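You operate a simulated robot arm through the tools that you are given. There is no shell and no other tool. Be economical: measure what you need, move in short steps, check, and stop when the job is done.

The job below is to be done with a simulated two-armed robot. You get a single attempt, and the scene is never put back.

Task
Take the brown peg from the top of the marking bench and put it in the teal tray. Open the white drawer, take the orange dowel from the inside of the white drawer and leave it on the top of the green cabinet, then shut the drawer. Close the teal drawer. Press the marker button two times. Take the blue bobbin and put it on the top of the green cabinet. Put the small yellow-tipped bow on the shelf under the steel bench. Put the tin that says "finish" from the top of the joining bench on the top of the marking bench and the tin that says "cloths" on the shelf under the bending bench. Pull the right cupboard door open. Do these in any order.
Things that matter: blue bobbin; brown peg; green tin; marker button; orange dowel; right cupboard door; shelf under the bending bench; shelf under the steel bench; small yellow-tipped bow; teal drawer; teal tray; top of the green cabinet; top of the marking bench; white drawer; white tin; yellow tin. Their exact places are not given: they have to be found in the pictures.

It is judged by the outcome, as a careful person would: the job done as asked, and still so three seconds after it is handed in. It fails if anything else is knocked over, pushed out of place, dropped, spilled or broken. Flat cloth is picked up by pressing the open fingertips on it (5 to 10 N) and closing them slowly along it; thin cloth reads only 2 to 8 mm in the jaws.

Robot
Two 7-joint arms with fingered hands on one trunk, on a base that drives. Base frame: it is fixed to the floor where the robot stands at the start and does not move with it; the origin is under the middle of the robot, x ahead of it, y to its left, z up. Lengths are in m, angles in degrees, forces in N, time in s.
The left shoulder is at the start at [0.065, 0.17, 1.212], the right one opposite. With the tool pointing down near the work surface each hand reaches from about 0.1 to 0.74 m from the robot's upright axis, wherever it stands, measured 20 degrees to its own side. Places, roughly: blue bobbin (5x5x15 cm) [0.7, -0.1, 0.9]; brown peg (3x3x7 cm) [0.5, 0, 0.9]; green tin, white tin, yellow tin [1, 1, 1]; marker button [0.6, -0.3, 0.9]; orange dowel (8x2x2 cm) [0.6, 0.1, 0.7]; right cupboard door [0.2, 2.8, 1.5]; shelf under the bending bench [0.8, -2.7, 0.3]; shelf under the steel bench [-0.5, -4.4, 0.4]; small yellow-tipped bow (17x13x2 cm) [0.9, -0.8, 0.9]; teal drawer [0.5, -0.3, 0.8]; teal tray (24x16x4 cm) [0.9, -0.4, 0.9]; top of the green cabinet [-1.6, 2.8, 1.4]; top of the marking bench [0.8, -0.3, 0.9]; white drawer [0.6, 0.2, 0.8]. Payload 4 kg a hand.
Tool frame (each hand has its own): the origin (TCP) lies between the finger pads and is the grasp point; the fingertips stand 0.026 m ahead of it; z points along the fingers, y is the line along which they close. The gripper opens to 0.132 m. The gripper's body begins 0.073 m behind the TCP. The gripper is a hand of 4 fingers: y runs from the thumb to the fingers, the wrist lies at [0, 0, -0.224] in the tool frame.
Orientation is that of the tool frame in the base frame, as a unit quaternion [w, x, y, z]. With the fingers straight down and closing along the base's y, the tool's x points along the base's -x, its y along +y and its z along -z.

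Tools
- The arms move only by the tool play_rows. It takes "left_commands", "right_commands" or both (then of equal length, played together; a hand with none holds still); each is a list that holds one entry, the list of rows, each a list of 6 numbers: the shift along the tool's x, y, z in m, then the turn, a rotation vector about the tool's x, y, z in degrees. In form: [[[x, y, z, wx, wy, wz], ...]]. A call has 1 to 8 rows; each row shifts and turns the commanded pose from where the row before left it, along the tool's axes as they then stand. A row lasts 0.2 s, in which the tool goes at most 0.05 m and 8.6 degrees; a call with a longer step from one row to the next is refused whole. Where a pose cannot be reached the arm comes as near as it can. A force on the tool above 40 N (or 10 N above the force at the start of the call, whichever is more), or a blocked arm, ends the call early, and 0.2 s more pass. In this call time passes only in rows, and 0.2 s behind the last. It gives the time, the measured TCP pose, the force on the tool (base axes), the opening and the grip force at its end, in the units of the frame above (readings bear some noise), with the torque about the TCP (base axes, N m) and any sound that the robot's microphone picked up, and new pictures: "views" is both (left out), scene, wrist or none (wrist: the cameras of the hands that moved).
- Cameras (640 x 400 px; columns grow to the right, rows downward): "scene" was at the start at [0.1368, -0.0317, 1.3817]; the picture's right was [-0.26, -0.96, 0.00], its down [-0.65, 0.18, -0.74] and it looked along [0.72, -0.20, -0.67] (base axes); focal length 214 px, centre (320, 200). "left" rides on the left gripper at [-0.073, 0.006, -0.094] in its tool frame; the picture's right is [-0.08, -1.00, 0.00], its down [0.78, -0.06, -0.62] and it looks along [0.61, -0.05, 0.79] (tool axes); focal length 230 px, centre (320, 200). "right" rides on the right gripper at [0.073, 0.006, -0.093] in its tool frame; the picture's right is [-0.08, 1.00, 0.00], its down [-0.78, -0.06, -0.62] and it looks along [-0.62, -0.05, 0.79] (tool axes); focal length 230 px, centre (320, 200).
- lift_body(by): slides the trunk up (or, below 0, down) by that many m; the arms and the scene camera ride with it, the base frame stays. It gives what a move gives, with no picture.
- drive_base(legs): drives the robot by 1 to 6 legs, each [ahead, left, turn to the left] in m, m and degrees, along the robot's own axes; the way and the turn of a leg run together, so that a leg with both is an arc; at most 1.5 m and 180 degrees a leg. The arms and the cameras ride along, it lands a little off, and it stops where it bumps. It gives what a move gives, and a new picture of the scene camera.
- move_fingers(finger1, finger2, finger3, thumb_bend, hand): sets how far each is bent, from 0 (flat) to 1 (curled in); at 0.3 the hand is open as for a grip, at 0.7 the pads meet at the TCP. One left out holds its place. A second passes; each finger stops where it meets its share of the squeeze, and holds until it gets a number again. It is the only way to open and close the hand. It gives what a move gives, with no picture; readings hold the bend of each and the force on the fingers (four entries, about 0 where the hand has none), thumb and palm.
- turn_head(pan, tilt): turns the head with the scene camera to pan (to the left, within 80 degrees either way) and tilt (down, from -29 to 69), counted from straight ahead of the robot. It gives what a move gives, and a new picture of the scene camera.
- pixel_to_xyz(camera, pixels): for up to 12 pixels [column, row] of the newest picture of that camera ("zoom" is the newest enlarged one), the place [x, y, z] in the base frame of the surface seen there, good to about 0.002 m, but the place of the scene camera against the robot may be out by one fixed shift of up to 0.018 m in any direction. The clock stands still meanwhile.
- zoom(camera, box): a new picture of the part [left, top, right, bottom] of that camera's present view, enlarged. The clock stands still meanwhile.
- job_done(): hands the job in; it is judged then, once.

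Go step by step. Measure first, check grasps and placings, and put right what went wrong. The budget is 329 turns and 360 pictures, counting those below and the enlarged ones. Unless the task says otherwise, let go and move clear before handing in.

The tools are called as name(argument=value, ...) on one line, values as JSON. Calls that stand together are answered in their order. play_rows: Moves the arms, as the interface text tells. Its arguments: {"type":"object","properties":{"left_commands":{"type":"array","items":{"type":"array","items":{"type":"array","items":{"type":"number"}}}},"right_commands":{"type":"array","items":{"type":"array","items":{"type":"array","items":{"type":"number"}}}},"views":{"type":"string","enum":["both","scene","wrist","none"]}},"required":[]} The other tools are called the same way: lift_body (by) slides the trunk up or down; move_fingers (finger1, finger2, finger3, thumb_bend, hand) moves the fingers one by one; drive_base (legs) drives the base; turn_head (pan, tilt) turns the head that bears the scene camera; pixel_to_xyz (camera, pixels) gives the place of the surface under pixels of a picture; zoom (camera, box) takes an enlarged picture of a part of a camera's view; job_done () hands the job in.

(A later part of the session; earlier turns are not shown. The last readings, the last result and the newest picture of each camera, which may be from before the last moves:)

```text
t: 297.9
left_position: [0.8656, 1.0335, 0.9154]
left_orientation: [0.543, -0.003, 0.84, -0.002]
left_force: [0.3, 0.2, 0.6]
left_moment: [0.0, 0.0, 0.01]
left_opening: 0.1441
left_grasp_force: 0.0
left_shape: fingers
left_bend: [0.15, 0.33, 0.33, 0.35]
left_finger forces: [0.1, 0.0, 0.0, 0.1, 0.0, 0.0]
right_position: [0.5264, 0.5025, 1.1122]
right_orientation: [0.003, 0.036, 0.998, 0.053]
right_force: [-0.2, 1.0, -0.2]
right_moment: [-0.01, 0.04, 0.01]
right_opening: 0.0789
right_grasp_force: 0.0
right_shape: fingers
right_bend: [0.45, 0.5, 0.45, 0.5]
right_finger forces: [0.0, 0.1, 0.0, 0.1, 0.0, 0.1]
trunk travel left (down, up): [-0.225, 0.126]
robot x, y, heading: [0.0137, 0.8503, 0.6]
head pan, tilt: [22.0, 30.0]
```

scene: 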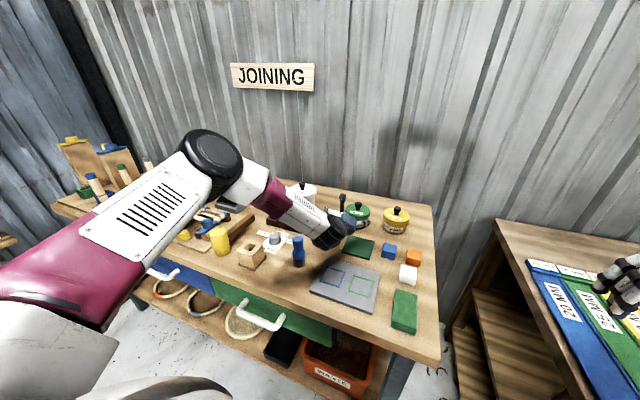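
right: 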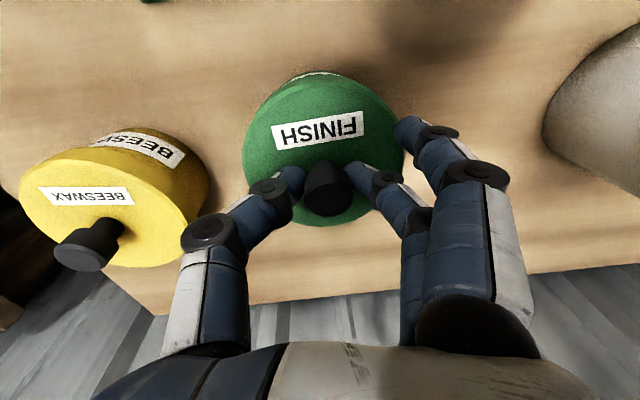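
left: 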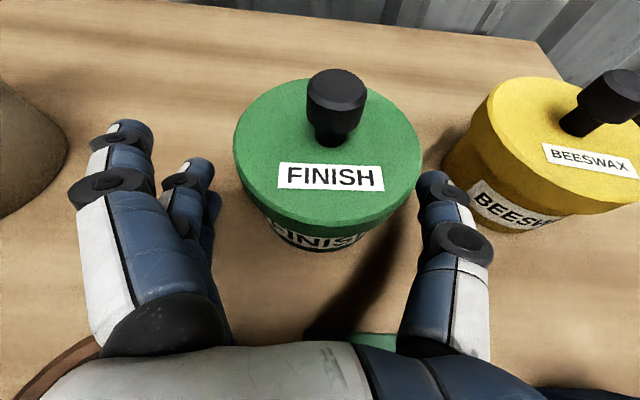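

Slightly further in and down.

play_rows(left_commands=[[[0.002, -0.003, 0.012, 0, 0, 0], [0.001, -0.001, 0.01, 0, 0, 0]]], views="wrist")

```text
t: 298.5
left_position: [0.8848, 1.0312, 0.9029]
left_orientation: [0.544, -0.004, 0.839, -0.001]
left_force: [0.7, 0.7, 0.3]
left_moment: [-0.01, -0.01, -0.02]
left_opening: 0.1443
left_grasp_force: 0.0
left_shape: fingers
left_bend: [0.15, 0.33, 0.33, 0.35]
left_finger forces: [0.0, 0.1, 0.0, 0.1, 0.0, 0.0]
right_position: [0.5254, 0.501, 1.1126]
right_orientation: [0.004, 0.035, 0.998, 0.052]
right_force: [-0.8, 0.5, 0.3]
right_moment: [0.02, -0.01, 0.0]
right_opening: 0.0789
right_grasp_force: 0.0
right_shape: fingers
right_bend: [0.45, 0.5, 0.45, 0.5]
right_finger forces: [0.0, 0.0, 0.0, 0.0, 0.0, 0.0]
trunk travel left (down, up): [-0.225, 0.126]
robot x, y, heading: [0.0123, 0.8533, 1.1]
head pan, tilt: [22.0, 30.0]
```

left: 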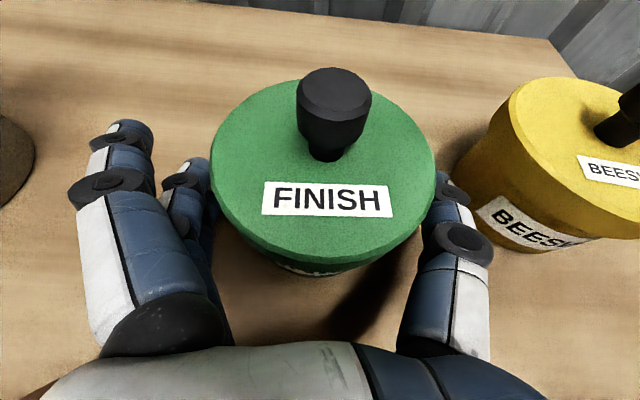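

Finger and thumb are beneath the lid's edge. Close finger 2, 3 and thumb gradually.

move_fingers(hand="left", finger2=0.44, finger3=0.44, thumb_bend=0.44)

move_fingers(hand="left", finger2=0.56, finger3=0.56, thumb_bend=0.52)

zoom(camera="left", box=[0, 0, 640, 400])

```text
t: 299.5
left_position: [0.8853, 1.0288, 0.9027]
left_orientation: [0.542, -0.004, 0.84, -0.001]
left_force: [0.1, 0.1, -0.1]
left_moment: [0.05, 0.0, 0.01]
left_opening: 0.1314
left_grasp_force: 1.6
left_shape: fingers
left_bend: [0.15, 0.43, 0.43, 0.44]
left_finger forces: [0.1, 0.6, 0.6, 0.1, 1.6, 0.0]
right_position: [0.5266, 0.5017, 1.1112]
right_orientation: [0.003, 0.035, 0.998, 0.053]
right_force: [0.4, 0.1, 0.6]
right_moment: [-0.02, -0.01, 0.0]
right_opening: 0.0788
right_grasp_force: 0.0
right_shape: fingers
right_bend: [0.45, 0.5, 0.45, 0.5]
right_finger forces: [0.0, 0.1, 0.0, 0.0, 0.0, 0.0]
trunk travel left (down, up): [-0.225, 0.126]
robot x, y, heading: [0.0163, 0.8533, 0.6]
head pan, tilt: [22.0, 30.0]
heard: snap
```

```text
t: 300.5
left_position: [0.8844, 1.0292, 0.9027]
left_orientation: [0.544, -0.004, 0.839, 0.0]
left_force: [0.8, 1.9, 0.8]
left_moment: [0.25, 0.0, 0.03]
left_opening: 0.1302
left_grasp_force: 14.3
left_shape: fingers
left_bend: [0.15, 0.48, 0.44, 0.48]
left_finger forces: [0.0, 8.1, 6.8, 0.0, 13.3, 0.1]
right_position: [0.5252, 0.5018, 1.1113]
right_orientation: [0.003, 0.035, 0.998, 0.052]
right_force: [0.5, 0.3, 0.5]
right_moment: [-0.03, -0.02, -0.04]
right_opening: 0.079
right_grasp_force: 0.1
right_shape: fingers
right_bend: [0.45, 0.5, 0.45, 0.5]
right_finger forces: [0.1, 0.1, 0.1, 0.0, 0.0, 0.1]
trunk travel left (down, up): [-0.225, 0.126]
robot x, y, heading: [0.0129, 0.8503, 0.5]
head pan, tilt: [22.0, 30.0]
```

```text
1.00 times, centred on (320, 200) of left (not enlarged: the box is as wide or as high as the picture)
```

zoom: 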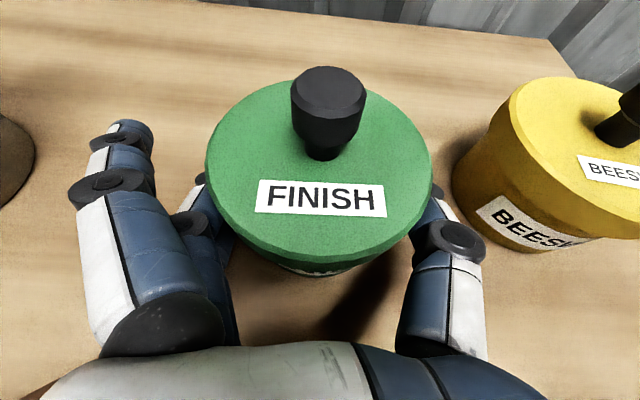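

A snap again at light contact; check whether the lid moved.

pixel_to_xyz(camera="zoom", pixels=[[215, 160], [425, 160], [320, 90], [300, 225], [350, 228], [250, 110], [395, 110], [327, 85], [235, 215], [405, 210]])

zoom(camera="scene", box=[290, 180, 430, 270])

```text
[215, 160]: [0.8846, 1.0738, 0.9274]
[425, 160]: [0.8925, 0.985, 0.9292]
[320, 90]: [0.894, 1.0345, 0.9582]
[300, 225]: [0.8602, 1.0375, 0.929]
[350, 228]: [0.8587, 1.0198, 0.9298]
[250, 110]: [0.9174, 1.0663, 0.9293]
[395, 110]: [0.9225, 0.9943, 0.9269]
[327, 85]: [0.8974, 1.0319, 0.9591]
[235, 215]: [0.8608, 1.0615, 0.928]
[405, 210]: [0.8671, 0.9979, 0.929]
```

```text
4.44 times, centred on (360, 225) of scene
```

zoom: 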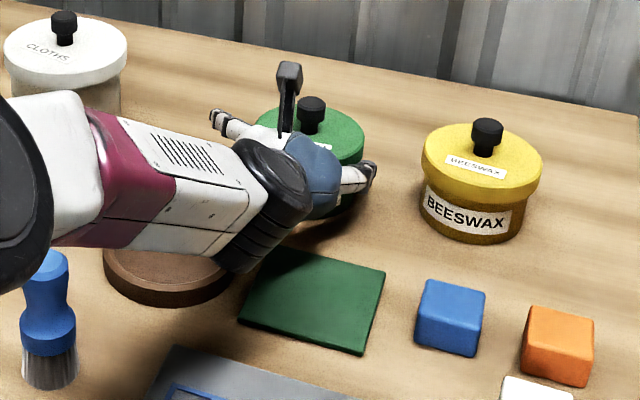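

Lid is level and on. Tighten and lift a little.

move_fingers(hand="left", finger2=0.65, finger3=0.65, thumb_bend=0.62)

play_rows(left_commands=[[[-0.008, 0, -0.004, 0, 0, 0], [-0.012, 0, -0.005, 0, 0, 0], [-0.015, 0, -0.007, 0, 0, 0]]], views="both")

zoom(camera="scene", box=[290, 180, 430, 270])

```text
t: 301.5
left_position: [0.8841, 1.0293, 0.9025]
left_orientation: [0.543, -0.003, 0.84, -0.001]
left_force: [0.0, -2.4, -0.5]
left_moment: [0.12, 0.02, 0.01]
left_opening: 0.1259
left_grasp_force: 19.2
left_shape: fingers
left_bend: [0.15, 0.47, 0.43, 0.54]
left_finger forces: [0.1, 10.0, 8.6, 0.1, 20.7, 0.1]
right_position: [0.525, 0.5006, 1.1123]
right_orientation: [0.004, 0.036, 0.998, 0.053]
right_force: [-0.2, -0.6, -0.3]
right_moment: [-0.03, -0.03, 0.0]
right_opening: 0.0789
right_grasp_force: 0.0
right_shape: fingers
right_bend: [0.45, 0.5, 0.45, 0.5]
right_finger forces: [0.1, 0.0, 0.0, 0.0, 0.0, 0.1]
trunk travel left (down, up): [-0.225, 0.126]
robot x, y, heading: [0.0127, 0.8514, 0.5]
head pan, tilt: [22.0, 30.0]
```

```text
t: 302.3
left_position: [0.883, 1.0294, 0.9401]
left_orientation: [0.542, -0.004, 0.84, 0.0]
left_force: [-0.7, 0.7, -4.5]
left_moment: [-0.01, 0.06, -0.03]
left_opening: 0.1257
left_grasp_force: 19.5
left_shape: fingers
left_bend: [0.15, 0.46, 0.42, 0.54]
left_finger forces: [0.1, 10.5, 9.0, 0.0, 19.8, 0.1]
right_position: [0.5249, 0.5018, 1.1116]
right_orientation: [0.003, 0.036, 0.998, 0.054]
right_force: [-0.7, 0.4, 0.4]
right_moment: [0.05, -0.01, 0.0]
right_opening: 0.0788
right_grasp_force: 0.1
right_shape: fingers
right_bend: [0.45, 0.5, 0.45, 0.5]
right_finger forces: [0.0, 0.0, 0.0, 0.0, 0.1, 0.0]
trunk travel left (down, up): [-0.225, 0.126]
robot x, y, heading: [0.0146, 0.855, 0.6]
head pan, tilt: [22.0, 30.0]
```

scene: 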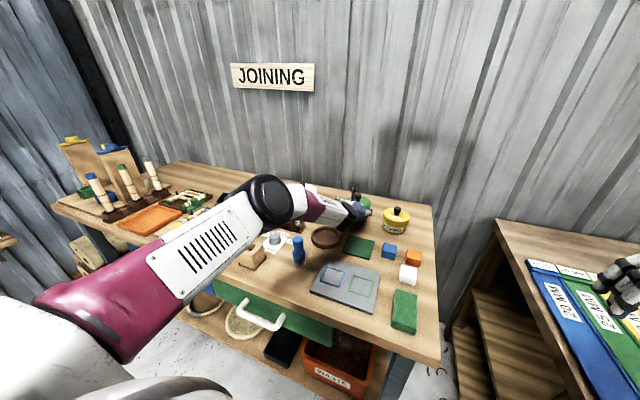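
left: 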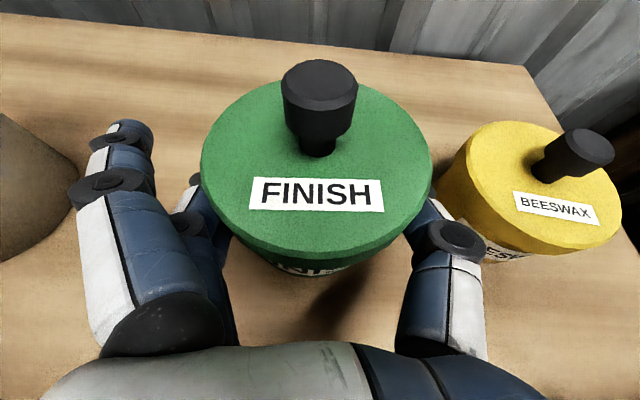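

```text
4.44 times, centred on (360, 225) of scene
```

zoom: 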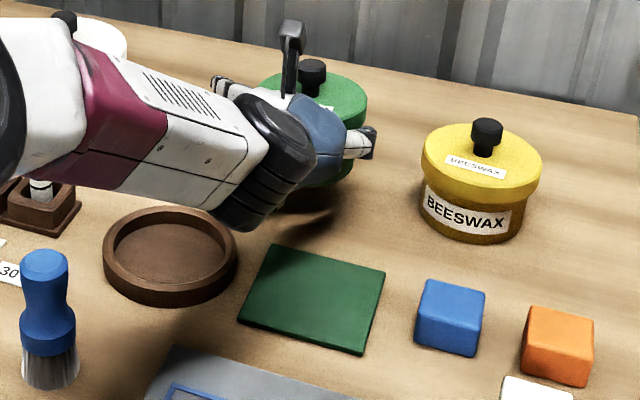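

The whole tin lifts (≈4.5 N). Raise it, then back away from the bench.

play_rows(left_commands=[[[-0.025, 0, -0.0115, 0, 0, 0], [-0.03, 0, -0.0135, 0, 0, 0], [-0.03, 0, -0.0135, 0, 0, 0], [-0.03, 0, -0.0135, 0, 0, 0]]], views="wrist")

drive_base(legs=[[-0.33, 0, -0.5], [0, -0.55, 0], [0, -0.52, 0]])

turn_head(pan=0, tilt=45)

```text
t: 303.3
left_position: [0.8796, 1.0288, 1.0658]
left_orientation: [0.543, -0.005, 0.84, 0.0]
left_force: [-0.1, 0.0, -4.2]
left_moment: [-0.04, 0.04, -0.02]
left_opening: 0.1255
left_grasp_force: 19.5
left_shape: fingers
left_bend: [0.15, 0.46, 0.42, 0.54]
left_finger forces: [0.1, 10.5, 9.0, 0.1, 19.8, 0.0]
right_position: [0.5246, 0.5014, 1.1119]
right_orientation: [0.003, 0.037, 0.998, 0.054]
right_force: [-0.7, -0.9, -1.4]
right_moment: [-0.03, 0.0, 0.02]
right_opening: 0.0788
right_grasp_force: 0.1
right_shape: fingers
right_bend: [0.45, 0.5, 0.45, 0.5]
right_finger forces: [0.1, 0.0, 0.0, 0.0, 0.0, 0.0]
trunk travel left (down, up): [-0.225, 0.126]
robot x, y, heading: [0.0132, 0.8532, 0.7]
head pan, tilt: [22.0, 30.0]
```

left: 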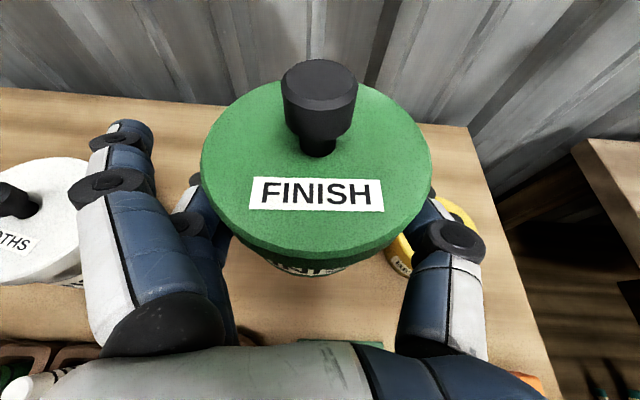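

```text
t: 314.9
left_position: [0.562, -0.0361, 1.0649]
left_orientation: [0.543, -0.004, 0.84, 0.0]
left_force: [0.1, 0.3, -5.1]
left_moment: [-0.02, 0.08, -0.01]
left_opening: 0.1259
left_grasp_force: 19.7
left_shape: fingers
left_bend: [0.15, 0.46, 0.42, 0.54]
left_finger forces: [0.1, 10.4, 9.0, 0.1, 19.7, 0.0]
right_position: [0.21, -0.5626, 1.1111]
right_orientation: [0.004, 0.035, 0.998, 0.053]
right_force: [-0.6, 0.9, -0.2]
right_moment: [0.0, 0.03, 0.02]
right_opening: 0.079
right_grasp_force: 0.0
right_shape: fingers
right_bend: [0.45, 0.5, 0.45, 0.5]
right_finger forces: [0.0, 0.0, 0.1, 0.1, 0.0, 0.1]
trunk travel left (down, up): [-0.225, 0.126]
robot x, y, heading: [-0.3037, -0.2113, 0.9]
head pan, tilt: [22.0, 30.0]
```

scene: 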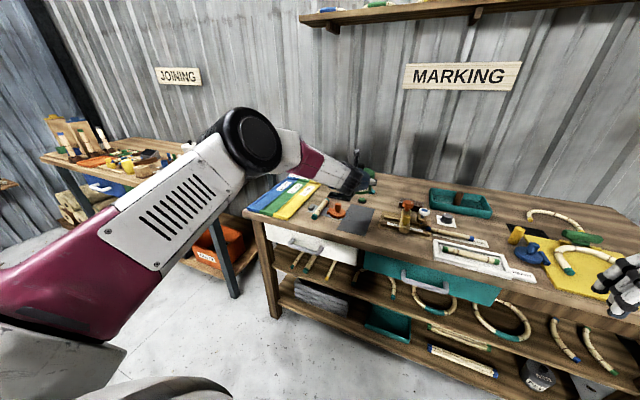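

```text
t: 315.8
left_position: [0.5624, -0.0343, 1.066]
left_orientation: [0.542, -0.005, 0.841, 0.0]
left_force: [0.1, -0.1, -3.5]
left_moment: [-0.01, 0.05, -0.02]
left_opening: 0.1255
left_grasp_force: 19.5
left_shape: fingers
left_bend: [0.15, 0.46, 0.42, 0.54]
left_finger forces: [0.0, 10.4, 8.9, 0.0, 19.8, 0.0]
right_position: [0.2093, -0.563, 1.1117]
right_orientation: [0.003, 0.034, 0.998, 0.053]
right_force: [0.0, 0.0, -0.3]
right_moment: [0.0, -0.02, 0.02]
right_opening: 0.0787
right_grasp_force: 0.1
right_shape: fingers
right_bend: [0.45, 0.5, 0.45, 0.5]
right_finger forces: [0.0, 0.0, 0.0, 0.1, 0.0, 0.0]
trunk travel left (down, up): [-0.225, 0.126]
robot x, y, heading: [-0.3028, -0.2119, 0.7]
head pan, tilt: [0.0, 45.0]
```

scene: 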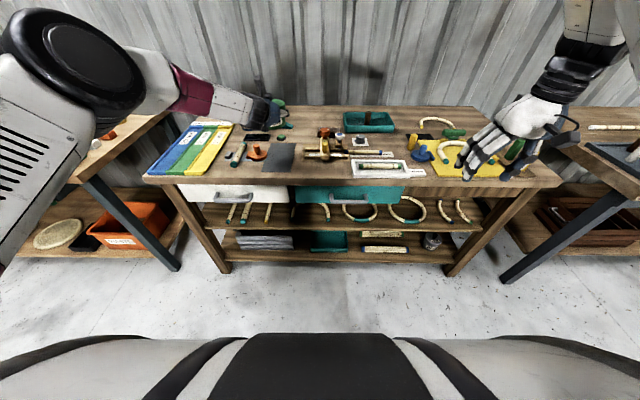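

Tin is now over the marking bench. Measure the free area around the grey mat.

pixel_to_xyz(camera="scene", pixels=[[264, 171], [291, 171], [271, 144], [294, 144], [315, 165], [330, 150], [258, 150], [310, 175], [345, 175], [320, 158]])

zoom(camera="scene", box=[220, 100, 380, 200])

```text
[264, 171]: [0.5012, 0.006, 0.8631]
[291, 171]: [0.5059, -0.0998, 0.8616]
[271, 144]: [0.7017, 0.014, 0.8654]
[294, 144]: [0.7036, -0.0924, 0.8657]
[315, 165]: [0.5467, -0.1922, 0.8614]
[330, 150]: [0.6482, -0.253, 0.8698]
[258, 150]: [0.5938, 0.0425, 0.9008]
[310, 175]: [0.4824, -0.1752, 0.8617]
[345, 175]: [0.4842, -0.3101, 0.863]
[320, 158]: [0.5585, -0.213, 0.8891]
```

```text
4.00 times, centred on (300, 150) of scene
```

zoom: 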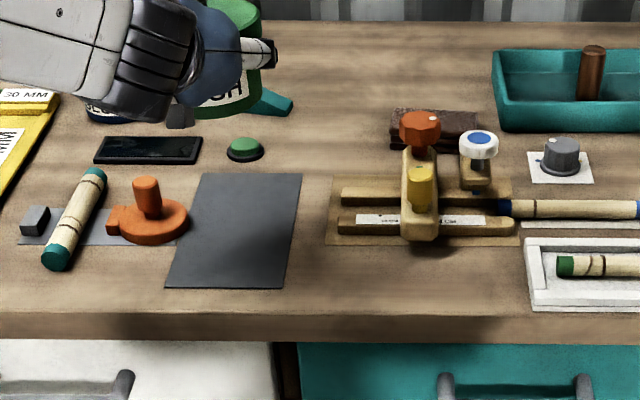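

Place it on the front half of the mat at about (0.55,-0.05). Lower to just above.

play_rows(left_commands=[[[0.0378, -0.004, 0.0105, 0, 0, 0], [0.0378, -0.004, 0.0105, 0, 0, 0], [0.0378, -0.004, 0.0105, 0, 0, 0], [0.033, -0.004, 0.009, 0, 0, 0]]], views="both")

zoom(camera="scene", box=[220, 100, 380, 200])

```text
t: 316.8
left_position: [0.5379, -0.0515, 0.9166]
left_orientation: [0.542, -0.005, 0.84, 0.0]
left_force: [0.1, 0.1, -3.9]
left_moment: [0.01, 0.09, 0.02]
left_opening: 0.1257
left_grasp_force: 19.5
left_shape: fingers
left_bend: [0.15, 0.46, 0.42, 0.54]
left_finger forces: [0.0, 10.5, 9.1, 0.1, 19.8, 0.0]
right_position: [0.2092, -0.5634, 1.1116]
right_orientation: [0.002, 0.035, 0.998, 0.052]
right_force: [0.0, -0.4, 0.7]
right_moment: [0.03, 0.04, 0.0]
right_opening: 0.0788
right_grasp_force: 0.0
right_shape: fingers
right_bend: [0.45, 0.5, 0.45, 0.5]
right_finger forces: [0.1, 0.0, 0.0, 0.0, 0.0, 0.0]
trunk travel left (down, up): [-0.225, 0.126]
robot x, y, heading: [-0.3051, -0.2111, 1.0]
head pan, tilt: [0.0, 45.0]
```

scene: 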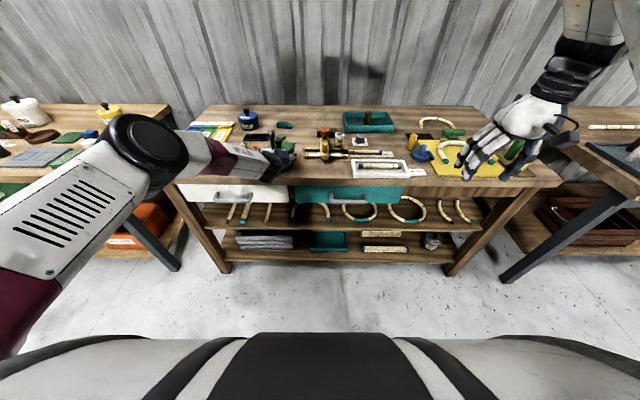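
left: 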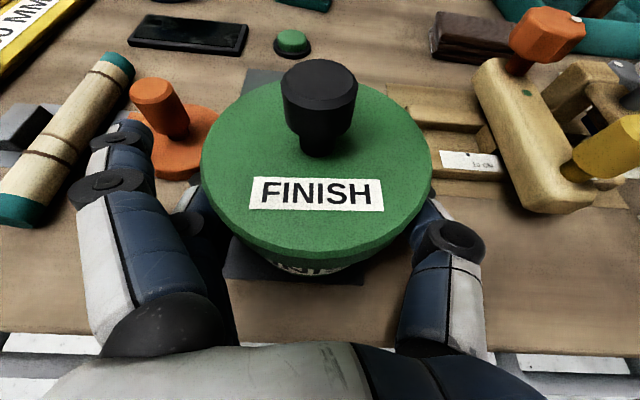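

```text
4.00 times, centred on (300, 150) of scene
```

zoom: 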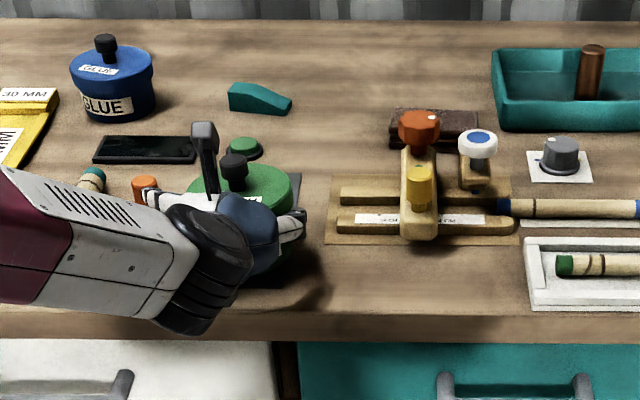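

Clear of neighbours. Lower the last centimetre gently.

play_rows(left_commands=[[[0.005, 0, 0.0023, 0, 0, 0], [0.0028, 0, 0.0012, 0, 0, 0], [0.0018, 0, 0.0008, 0, 0, 0], [0.0018, 0, 0.0008, 0, 0, 0]]], views="none")

```text
t: 317.8
left_position: [0.5386, -0.052, 0.903]
left_orientation: [0.544, -0.005, 0.839, 0.0]
left_force: [-0.4, 0.4, -2.9]
left_moment: [0.01, 0.03, 0.02]
left_opening: 0.1256
left_grasp_force: 19.5
left_shape: fingers
left_bend: [0.15, 0.46, 0.42, 0.54]
left_finger forces: [0.0, 10.5, 9.0, 0.1, 19.8, 0.0]
right_position: [0.2095, -0.5627, 1.1119]
right_orientation: [0.004, 0.035, 0.998, 0.053]
right_force: [0.4, -0.3, 0.1]
right_moment: [-0.02, 0.06, 0.0]
right_opening: 0.0789
right_grasp_force: 0.1
right_shape: fingers
right_bend: [0.45, 0.5, 0.45, 0.5]
right_finger forces: [0.0, 0.1, 0.1, 0.1, 0.0, 0.0]
trunk travel left (down, up): [-0.225, 0.126]
robot x, y, heading: [-0.3051, -0.2106, 0.8]
head pan, tilt: [0.0, 45.0]
```

play_rows(left_commands=[[[0.0018, 0, 0.0008, 0, 0, 0], [0.0014, 0, 0.0006, 0, 0, 0], [0.0009, 0, 0.0004, 0, 0, 0]]], views="none")

```text
t: 318.6
left_position: [0.5384, -0.0516, 0.9026]
left_orientation: [0.544, -0.005, 0.839, 0.001]
left_force: [3.8, -1.0, 9.8]
left_moment: [0.28, -0.13, -0.04]
left_opening: 0.1258
left_grasp_force: 19.7
left_shape: fingers
left_bend: [0.15, 0.46, 0.42, 0.54]
left_finger forces: [0.0, 10.7, 8.9, 0.0, 20.4, 0.0]
right_position: [0.2078, -0.5639, 1.1123]
right_orientation: [0.004, 0.035, 0.998, 0.052]
right_force: [-0.1, 0.9, -0.4]
right_moment: [-0.02, -0.04, 0.0]
right_opening: 0.0788
right_grasp_force: 0.0
right_shape: fingers
right_bend: [0.45, 0.5, 0.45, 0.5]
right_finger forces: [0.0, 0.0, 0.0, 0.1, 0.0, 0.1]
trunk travel left (down, up): [-0.225, 0.126]
robot x, y, heading: [-0.3059, -0.2123, 0.9]
head pan, tilt: [0.0, 45.0]
```

Tin is down (≈14 N total contact). Release in two stages and retreat along the fingers.

move_fingers(hand="left", finger2=0.4, finger3=0.38, thumb_bend=0.42)

move_fingers(hand="left", finger2=0.32, finger3=0.32, thumb_bend=0.34)

play_rows(left_commands=[[[0, 0, -0.02, 0, 0, 0], [0, 0, -0.04, 0, 0, 0], [0, 0, -0.05, 0, 0, 0], [-0.02, 0, -0.04, 0, 0, 0]]], views="both")

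zoom(camera="scene", box=[220, 100, 380, 200])

```text
t: 319.6
left_position: [0.5387, -0.0508, 0.8987]
left_orientation: [0.542, -0.006, 0.84, 0.001]
left_force: [-1.0, 0.1, 0.0]
left_moment: [0.01, 0.02, 0.02]
left_opening: 0.1327
left_grasp_force: 0.0
left_shape: fingers
left_bend: [0.15, 0.4, 0.38, 0.42]
left_finger forces: [0.0, 0.0, 0.0, 0.0, 0.0, 0.0]
right_position: [0.2097, -0.5633, 1.1111]
right_orientation: [0.003, 0.035, 0.998, 0.054]
right_force: [-0.1, 0.1, 0.0]
right_moment: [-0.01, 0.01, -0.02]
right_opening: 0.0785
right_grasp_force: 0.0
right_shape: fingers
right_bend: [0.45, 0.5, 0.45, 0.5]
right_finger forces: [0.0, 0.0, 0.0, 0.0, 0.0, 0.0]
trunk travel left (down, up): [-0.225, 0.126]
robot x, y, heading: [-0.3041, -0.2115, 0.9]
head pan, tilt: [0.0, 45.0]
```

```text
t: 320.6
left_position: [0.5381, -0.0525, 0.8995]
left_orientation: [0.542, -0.005, 0.84, 0.0]
left_force: [0.0, -0.4, 0.1]
left_moment: [0.0, 0.01, 0.0]
left_opening: 0.1459
left_grasp_force: 0.1
left_shape: fingers
left_bend: [0.15, 0.32, 0.32, 0.34]
left_finger forces: [0.1, 0.0, 0.0, 0.0, 0.0, 0.1]
right_position: [0.2092, -0.5631, 1.1113]
right_orientation: [0.003, 0.034, 0.998, 0.053]
right_force: [-0.5, -0.8, -0.5]
right_moment: [-0.02, -0.02, -0.01]
right_opening: 0.0786
right_grasp_force: 0.0
right_shape: fingers
right_bend: [0.45, 0.5, 0.45, 0.5]
right_finger forces: [0.1, 0.0, 0.0, 0.0, 0.0, 0.0]
trunk travel left (down, up): [-0.225, 0.126]
robot x, y, heading: [-0.3038, -0.2106, 1.0]
head pan, tilt: [0.0, 45.0]
```

```text
t: 321.6
left_position: [0.4092, -0.0529, 0.9797]
left_orientation: [0.543, -0.006, 0.84, 0.0]
left_force: [0.4, 0.2, -0.2]
left_moment: [-0.01, -0.02, -0.02]
left_opening: 0.1455
left_grasp_force: 0.1
left_shape: fingers
left_bend: [0.15, 0.32, 0.32, 0.34]
left_finger forces: [0.0, 0.0, 0.1, 0.0, 0.1, 0.0]
right_position: [0.2083, -0.5632, 1.1118]
right_orientation: [0.003, 0.035, 0.998, 0.053]
right_force: [-0.3, -0.6, 0.1]
right_moment: [0.02, -0.04, 0.0]
right_opening: 0.0787
right_grasp_force: 0.2
right_shape: fingers
right_bend: [0.45, 0.5, 0.45, 0.5]
right_finger forces: [0.0, 0.0, 0.0, 0.0, 0.1, 0.0]
trunk travel left (down, up): [-0.225, 0.126]
robot x, y, heading: [-0.3038, -0.2138, 0.8]
head pan, tilt: [0.0, 45.0]
```

scene: 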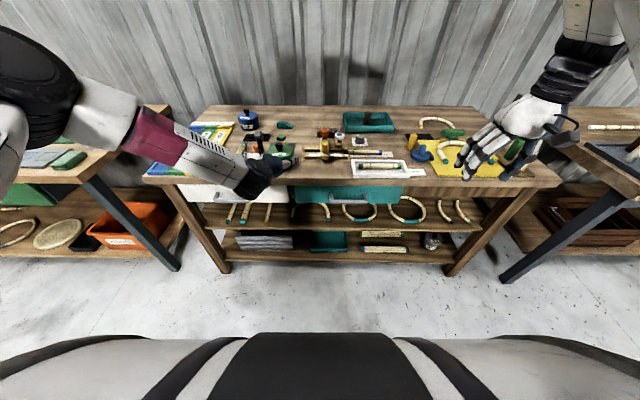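
left: 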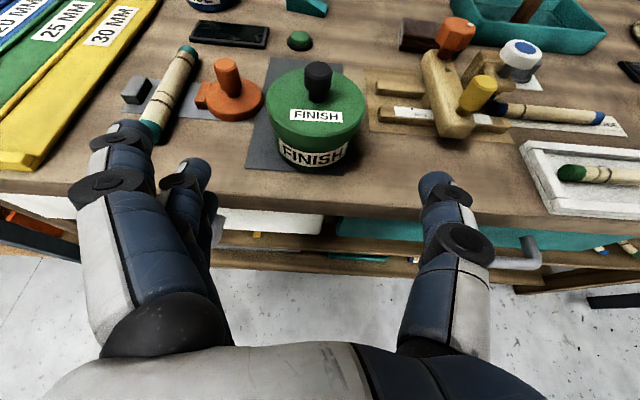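

```text
4.00 times, centred on (300, 150) of scene
```

zoom: 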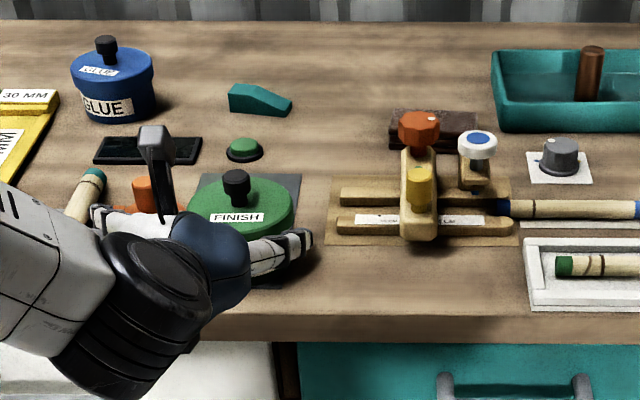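

FINISH stands on the marking bench with its lid on. Now back to the joining bench for the CLOTHS tin: raise the hand and drive left.

play_rows(left_commands=[[[-0.04, 0, -0.018, 0, 0, 0], [-0.04, 0, -0.018, 0, 0, 0], [-0.02, 0, -0.009, 0, 0, 0]]], views="none")

drive_base(legs=[[0, 0.7, -0.8], [0, 0.63, 0]])

turn_head(pan=12, tilt=32)

```text
t: 322.4
left_position: [0.4115, -0.0548, 1.0891]
left_orientation: [0.542, -0.005, 0.84, 0.0]
left_force: [-0.1, 0.1, -0.6]
left_moment: [-0.01, -0.02, -0.01]
left_opening: 0.1456
left_grasp_force: 0.0
left_shape: fingers
left_bend: [0.15, 0.32, 0.32, 0.34]
left_finger forces: [0.1, 0.0, 0.0, 0.0, 0.0, 0.0]
right_position: [0.2087, -0.5632, 1.1118]
right_orientation: [0.004, 0.035, 0.998, 0.053]
right_force: [-1.6, -0.1, 0.0]
right_moment: [0.0, -0.02, -0.01]
right_opening: 0.0788
right_grasp_force: 0.1
right_shape: fingers
right_bend: [0.45, 0.5, 0.45, 0.5]
right_finger forces: [0.1, 0.1, 0.1, 0.0, 0.0, 0.0]
trunk travel left (down, up): [-0.225, 0.126]
robot x, y, heading: [-0.3033, -0.2104, 0.8]
head pan, tilt: [0.0, 45.0]
```

```text
t: 334.4
left_position: [0.4147, 1.2504, 1.0898]
left_orientation: [0.543, -0.001, 0.84, -0.003]
left_force: [0.3, 0.0, 0.2]
left_moment: [0.01, 0.04, -0.02]
left_opening: 0.1458
left_grasp_force: 0.1
left_shape: fingers
left_bend: [0.15, 0.32, 0.32, 0.34]
left_finger forces: [0.0, 0.0, 0.0, 0.0, 0.0, 0.1]
right_position: [0.2051, 0.744, 1.1115]
right_orientation: [0.004, 0.04, 0.998, 0.053]
right_force: [0.3, -0.4, 0.4]
right_moment: [0.01, -0.02, -0.03]
right_opening: 0.0785
right_grasp_force: 0.1
right_shape: fingers
right_bend: [0.45, 0.5, 0.45, 0.5]
right_finger forces: [0.1, 0.0, 0.0, 0.0, 0.0, 0.0]
trunk travel left (down, up): [-0.225, 0.126]
robot x, y, heading: [-0.3045, 1.0978, 0.2]
head pan, tilt: [0.0, 45.0]
```

scene: 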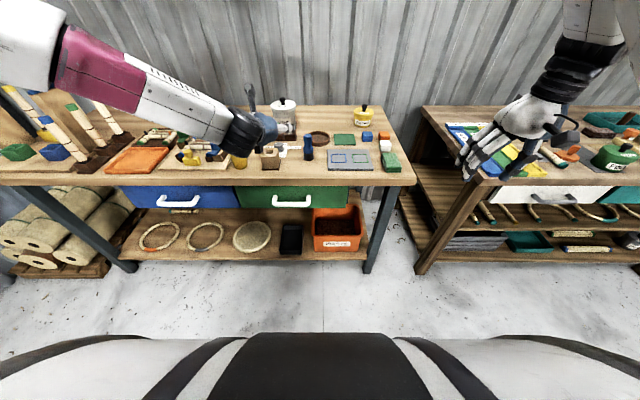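

```text
t: 335.2
left_position: [0.4135, 1.2505, 1.0894]
left_orientation: [0.542, 0.0, 0.84, -0.003]
left_force: [0.6, 0.6, 0.7]
left_moment: [0.03, -0.01, 0.01]
left_opening: 0.1454
left_grasp_force: 0.2
left_shape: fingers
left_bend: [0.15, 0.32, 0.32, 0.34]
left_finger forces: [0.0, 0.1, 0.0, 0.1, 0.0, 0.1]
right_position: [0.2059, 0.7426, 1.1107]
right_orientation: [0.004, 0.041, 0.998, 0.054]
right_force: [-0.6, 0.3, -0.1]
right_moment: [-0.01, 0.0, 0.01]
right_opening: 0.0789
right_grasp_force: 0.2
right_shape: fingers
right_bend: [0.45, 0.5, 0.45, 0.5]
right_finger forces: [0.1, 0.1, 0.1, 0.0, 0.0, 0.1]
trunk travel left (down, up): [-0.225, 0.126]
robot x, y, heading: [-0.3029, 1.1041, 0.1]
head pan, tilt: [12.0, 32.0]
```

scene: 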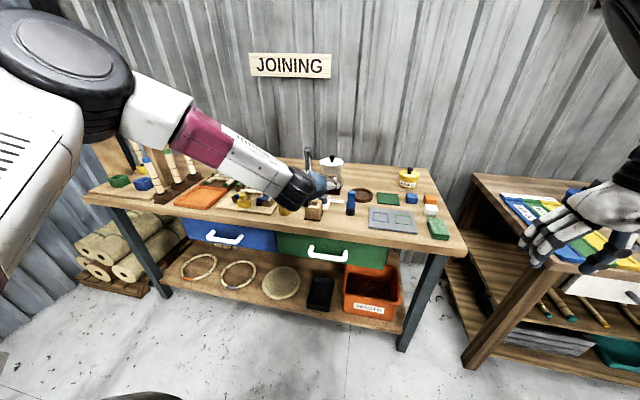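

Drive forward 0.2 m and look with the left camera at the white tin and marker stand.

drive_base(legs=[[0.2, 0.02, 0]])

zoom(camera="left", box=[0, 0, 640, 400])

```text
t: 336.8
left_position: [0.6137, 1.2735, 1.0899]
left_orientation: [0.544, -0.002, 0.839, -0.001]
left_force: [0.6, 0.2, -0.1]
left_moment: [0.01, -0.01, 0.0]
left_opening: 0.1456
left_grasp_force: 0.0
left_shape: fingers
left_bend: [0.15, 0.32, 0.32, 0.34]
left_finger forces: [0.1, 0.1, 0.0, 0.0, 0.0, 0.1]
right_position: [0.4064, 0.7661, 1.1111]
right_orientation: [0.003, 0.039, 0.998, 0.054]
right_force: [0.0, 0.2, -0.4]
right_moment: [-0.01, 0.01, -0.02]
right_opening: 0.0788
right_grasp_force: 0.1
right_shape: fingers
right_bend: [0.45, 0.5, 0.45, 0.5]
right_finger forces: [0.1, 0.0, 0.0, 0.0, 0.0, 0.0]
trunk travel left (down, up): [-0.225, 0.126]
robot x, y, heading: [-0.1024, 1.1203, 0.1]
head pan, tilt: [12.0, 32.0]
```

scene: 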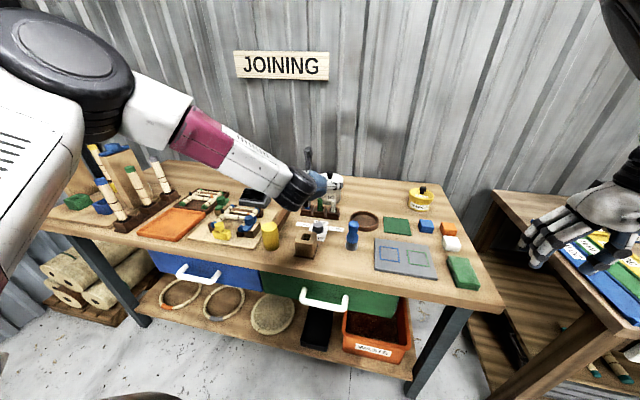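

```text
1.00 times, centred on (320, 200) of left (not enlarged: the box is as wide or as high as the picture)
```

zoom: 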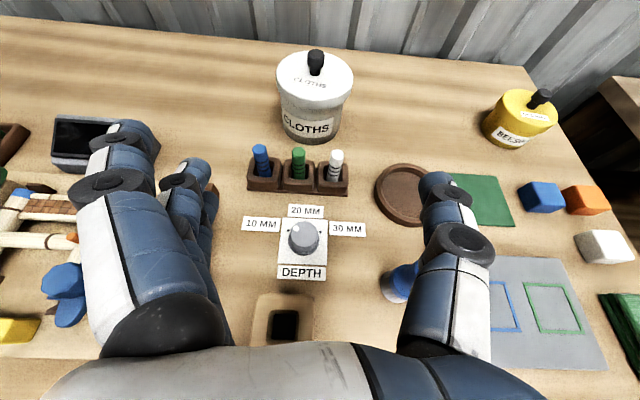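

pixel_to_xyz(camera="zoom", pixels=[[260, 148], [298, 150], [336, 153], [250, 162], [345, 168], [298, 162], [316, 60], [316, 140], [280, 80], [352, 80], [110, 160], [155, 140]])

```text
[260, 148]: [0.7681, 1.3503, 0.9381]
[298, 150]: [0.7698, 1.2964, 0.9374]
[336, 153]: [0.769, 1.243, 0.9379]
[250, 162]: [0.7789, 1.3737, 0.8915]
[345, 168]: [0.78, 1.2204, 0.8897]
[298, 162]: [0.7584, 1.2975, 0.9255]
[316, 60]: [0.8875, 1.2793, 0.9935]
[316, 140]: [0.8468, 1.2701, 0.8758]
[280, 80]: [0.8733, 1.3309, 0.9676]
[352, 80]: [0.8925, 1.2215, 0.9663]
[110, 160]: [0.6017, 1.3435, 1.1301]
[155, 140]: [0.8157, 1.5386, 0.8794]
```

Marker tops are at z 0.938 around x 0.768; tin front at x 0.846. I'll use a steeper pitch (36°) so the palm passes over the markers and under… beside the lid. Rotate and move to the approach point.

move_fingers(hand="left", finger1=0.22, finger2=0.22, finger3=0.22, thumb_bend=0.22)

play_rows(left_commands=[[[0, 0, 0, 0, 6, 0], [0, 0, 0, 0, 6, 0], [-0.003, 0.0015, 0.045, 0, 0, 0], [-0.003, 0.0015, 0.045, 0, 0, 0], [-0.003, 0.0015, 0.045, 0, 0, 0], [-0.003, 0.0015, 0.045, 0, 0, 0]]], views="both")

```text
t: 337.8
left_position: [0.6135, 1.2726, 1.0888]
left_orientation: [0.543, -0.002, 0.84, -0.002]
left_force: [-0.1, 0.2, -0.5]
left_moment: [0.01, -0.02, 0.0]
left_opening: 0.1528
left_grasp_force: 0.0
left_shape: fingers
left_bend: [0.22, 0.22, 0.22, 0.22]
left_finger forces: [0.0, 0.1, 0.0, 0.0, 0.1, 0.0]
right_position: [0.4068, 0.7651, 1.1109]
right_orientation: [0.004, 0.039, 0.998, 0.053]
right_force: [0.0, -0.4, 0.9]
right_moment: [-0.01, -0.01, 0.04]
right_opening: 0.0786
right_grasp_force: 0.1
right_shape: fingers
right_bend: [0.45, 0.5, 0.45, 0.5]
right_finger forces: [0.0, 0.1, 0.1, 0.1, 0.0, 0.0]
trunk travel left (down, up): [-0.225, 0.126]
robot x, y, heading: [-0.1035, 1.1186, 0.3]
head pan, tilt: [12.0, 32.0]
```

```text
t: 339.2
left_position: [0.7664, 1.2783, 0.9901]
left_orientation: [0.452, -0.001, 0.892, -0.003]
left_force: [0.7, -0.1, 0.2]
left_moment: [0.03, 0.01, 0.0]
left_opening: 0.1531
left_grasp_force: 0.0
left_shape: fingers
left_bend: [0.22, 0.22, 0.22, 0.22]
left_finger forces: [0.1, 0.1, 0.1, 0.0, 0.0, 0.0]
right_position: [0.4072, 0.7646, 1.1098]
right_orientation: [0.002, 0.039, 0.998, 0.053]
right_force: [0.9, -0.5, -0.1]
right_moment: [-0.01, -0.01, 0.0]
right_opening: 0.0787
right_grasp_force: 0.0
right_shape: fingers
right_bend: [0.45, 0.5, 0.45, 0.5]
right_finger forces: [0.1, 0.1, 0.0, 0.1, 0.0, 0.1]
trunk travel left (down, up): [-0.225, 0.126]
robot x, y, heading: [-0.1023, 1.1228, 0.3]
head pan, tilt: [12.0, 32.0]
```

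scene: 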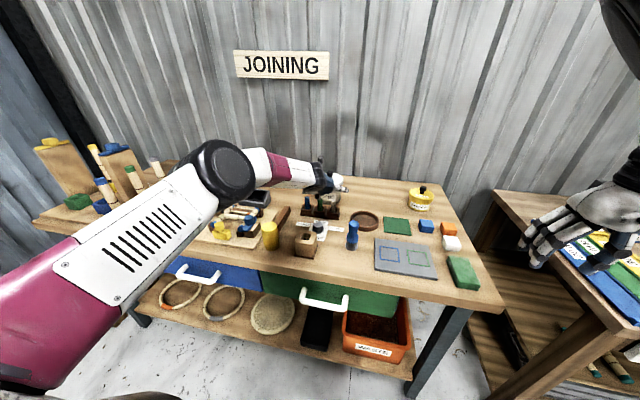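
left: 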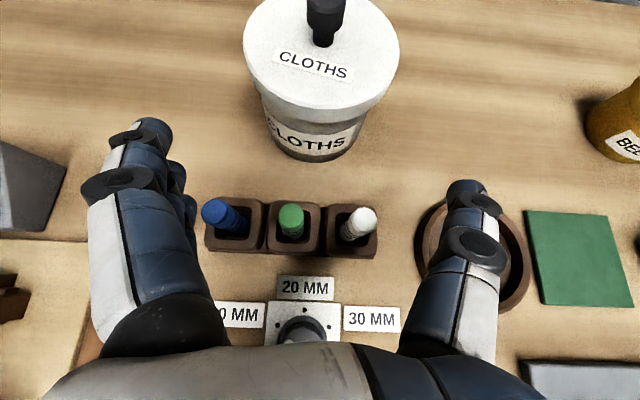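

Well aligned. Advance 10 cm along the fingers' direction.

play_rows(left_commands=[[[0, 0, 0.04, 0, 0, 0], [0, 0, 0.04, 0, 0, 0], [0, 0, 0.02, 0, 0, 0]]], views="both")

zoom(camera="scene", box=[250, 130, 410, 240])

```text
t: 340.0
left_position: [0.7872, 1.2828, 0.966]
left_orientation: [0.453, -0.001, 0.892, -0.002]
left_force: [3.0, 1.8, 11.7]
left_moment: [1.12, -0.04, -0.23]
left_opening: 0.1526
left_grasp_force: 5.4
left_shape: fingers
left_bend: [0.22, 0.22, 0.15, 0.22]
left_finger forces: [0.1, 0.0, 12.0, 0.0, 0.1, 0.1]
left hand out of reach, approached as far as the arm can: row 1, 2, 3
right_position: [0.4038, 0.7658, 1.1127]
right_orientation: [0.004, 0.039, 0.998, 0.053]
right_force: [-0.3, 0.0, 0.3]
right_moment: [-0.02, 0.04, 0.03]
right_opening: 0.0786
right_grasp_force: 0.0
right_shape: fingers
right_bend: [0.45, 0.5, 0.45, 0.5]
right_finger forces: [0.1, 0.0, 0.0, 0.0, 0.0, 0.0]
trunk travel left (down, up): [-0.225, 0.126]
robot x, y, heading: [-0.1046, 1.117, 0.3]
head pan, tilt: [12.0, 32.0]
```

scene: 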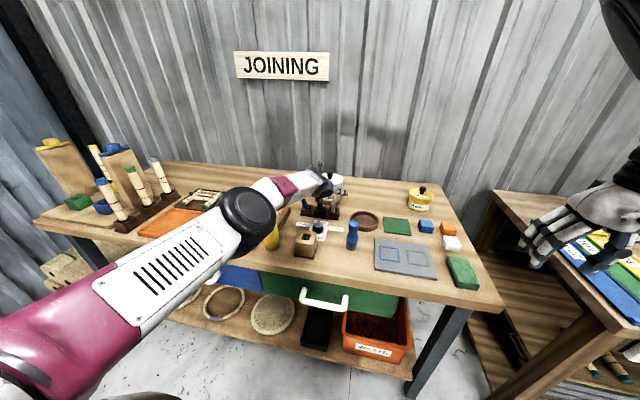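
left: 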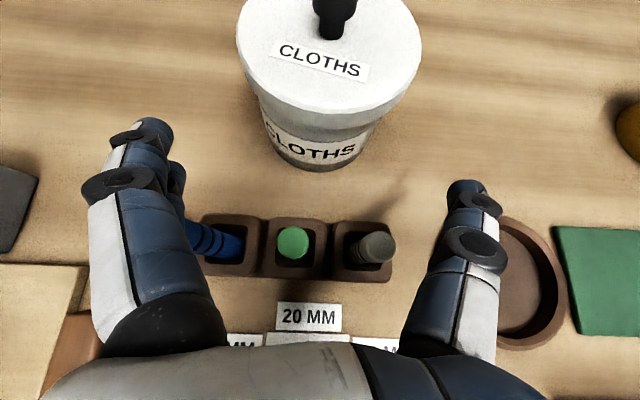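

```text
3.64 times, centred on (330, 185) of scene
```

zoom: 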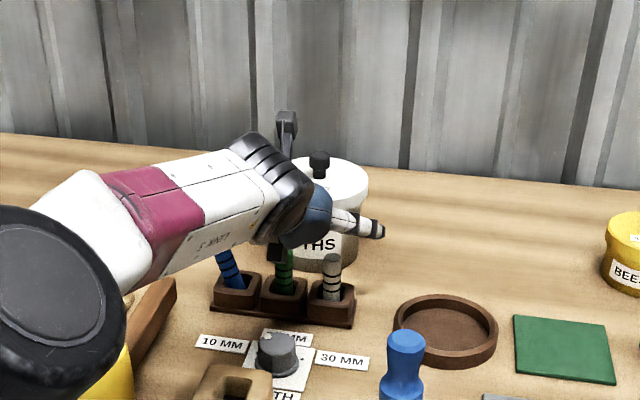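

The arm is out of reach and the lower finger touched the blue marker. Retreat up and back right away.

play_rows(left_commands=[[[-0.02, 0, -0.02, 0, 0, 0], [-0.02, 0, -0.03, 0, 0, 0], [-0.02, 0, -0.03, 0, 0, 0]]], views="both")

zoom(camera="scene", box=[250, 130, 410, 240])

```text
t: 340.8
left_position: [0.7563, 1.2831, 1.0632]
left_orientation: [0.451, -0.001, 0.892, -0.002]
left_force: [0.1, -0.6, 0.4]
left_moment: [0.03, 0.0, 0.02]
left_opening: 0.1528
left_grasp_force: 0.0
left_shape: fingers
left_bend: [0.22, 0.22, 0.22, 0.22]
left_finger forces: [0.0, 0.0, 0.1, 0.0, 0.0, 0.0]
right_position: [0.407, 0.7665, 1.1111]
right_orientation: [0.004, 0.039, 0.998, 0.053]
right_force: [0.1, 0.6, -0.1]
right_moment: [0.04, -0.03, 0.03]
right_opening: 0.079
right_grasp_force: 0.1
right_shape: fingers
right_bend: [0.45, 0.5, 0.45, 0.5]
right_finger forces: [0.1, 0.0, 0.0, 0.1, 0.0, 0.1]
trunk travel left (down, up): [-0.225, 0.126]
robot x, y, heading: [-0.1054, 1.1197, 0.4]
head pan, tilt: [12.0, 32.0]
```

scene: 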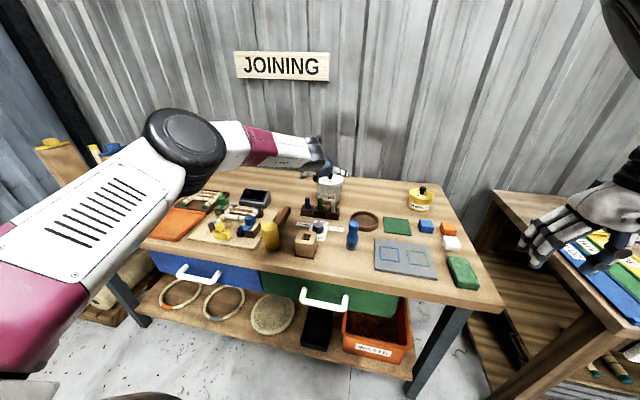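
left: 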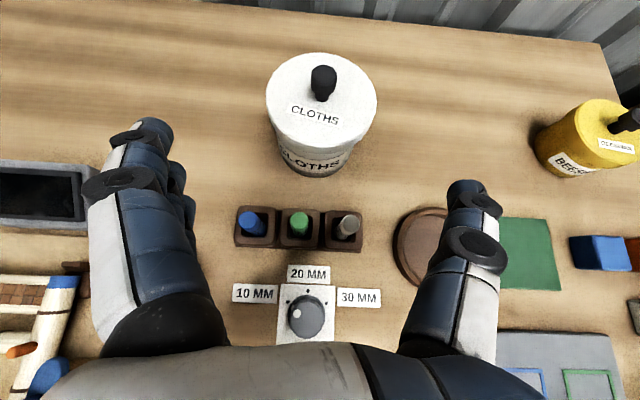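

```text
3.64 times, centred on (330, 185) of scene
```

zoom: 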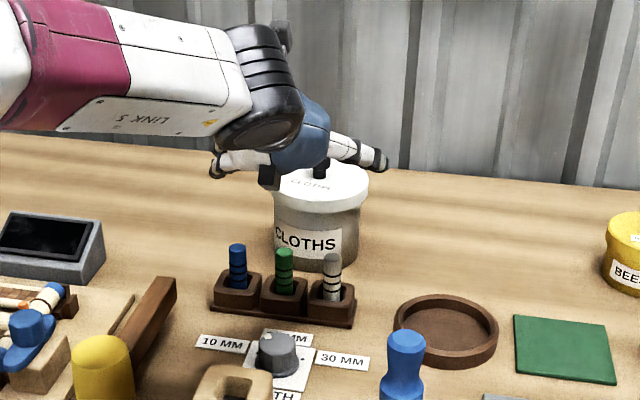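

All markers still stand in their holder. Pull back, drive forward 0.13 m, and come to the approach point again.

play_rows(left_commands=[[[0, 0, -0.04, 0, 0, 0], [0, 0, -0.04, 0, 0, 0]]], views="none")

drive_base(legs=[[0.14, 0, 0]])

```text
t: 341.4
left_position: [0.6899, 1.2826, 1.1104]
left_orientation: [0.451, -0.001, 0.892, -0.002]
left_force: [0.3, -0.1, 0.6]
left_moment: [-0.02, 0.04, -0.01]
left_opening: 0.1527
left_grasp_force: 0.0
left_shape: fingers
left_bend: [0.22, 0.22, 0.22, 0.22]
left_finger forces: [0.1, 0.0, 0.0, 0.1, 0.0, 0.0]
right_position: [0.4064, 0.7648, 1.1127]
right_orientation: [0.003, 0.039, 0.998, 0.053]
right_force: [-0.3, 0.3, 0.3]
right_moment: [0.0, 0.0, -0.03]
right_opening: 0.0786
right_grasp_force: 0.0
right_shape: fingers
right_bend: [0.45, 0.5, 0.45, 0.5]
right_finger forces: [0.0, 0.0, 0.0, 0.0, 0.0, 0.0]
trunk travel left (down, up): [-0.225, 0.126]
robot x, y, heading: [-0.1034, 1.12, 0.4]
head pan, tilt: [12.0, 32.0]
```

```text
t: 342.7
left_position: [0.8336, 1.2827, 1.1102]
left_orientation: [0.452, -0.001, 0.892, -0.003]
left_force: [0.4, -0.3, 0.1]
left_moment: [-0.01, -0.03, -0.02]
left_opening: 0.1527
left_grasp_force: 0.1
left_shape: fingers
left_bend: [0.22, 0.22, 0.22, 0.22]
left_finger forces: [0.0, 0.0, 0.0, 0.0, 0.0, 0.0]
right_position: [0.5481, 0.7659, 1.1102]
right_orientation: [0.003, 0.039, 0.998, 0.053]
right_force: [0.3, 0.7, -1.4]
right_moment: [0.0, 0.03, 0.03]
right_opening: 0.0789
right_grasp_force: 0.2
right_shape: fingers
right_bend: [0.45, 0.5, 0.45, 0.5]
right_finger forces: [0.1, 0.0, 0.1, 0.0, 0.1, 0.0]
trunk travel left (down, up): [-0.225, 0.126]
robot x, y, heading: [0.04, 1.1232, 0.2]
head pan, tilt: [12.0, 32.0]
```

scene: 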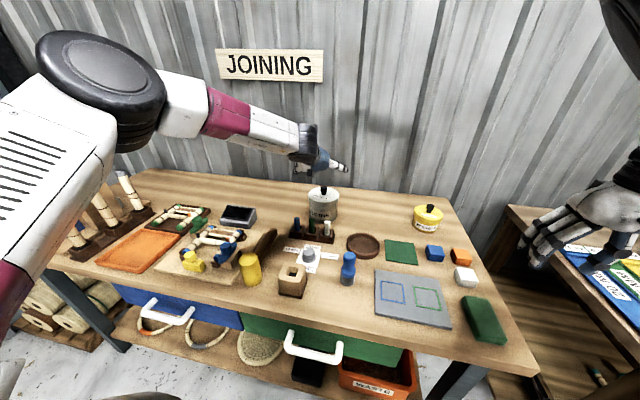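

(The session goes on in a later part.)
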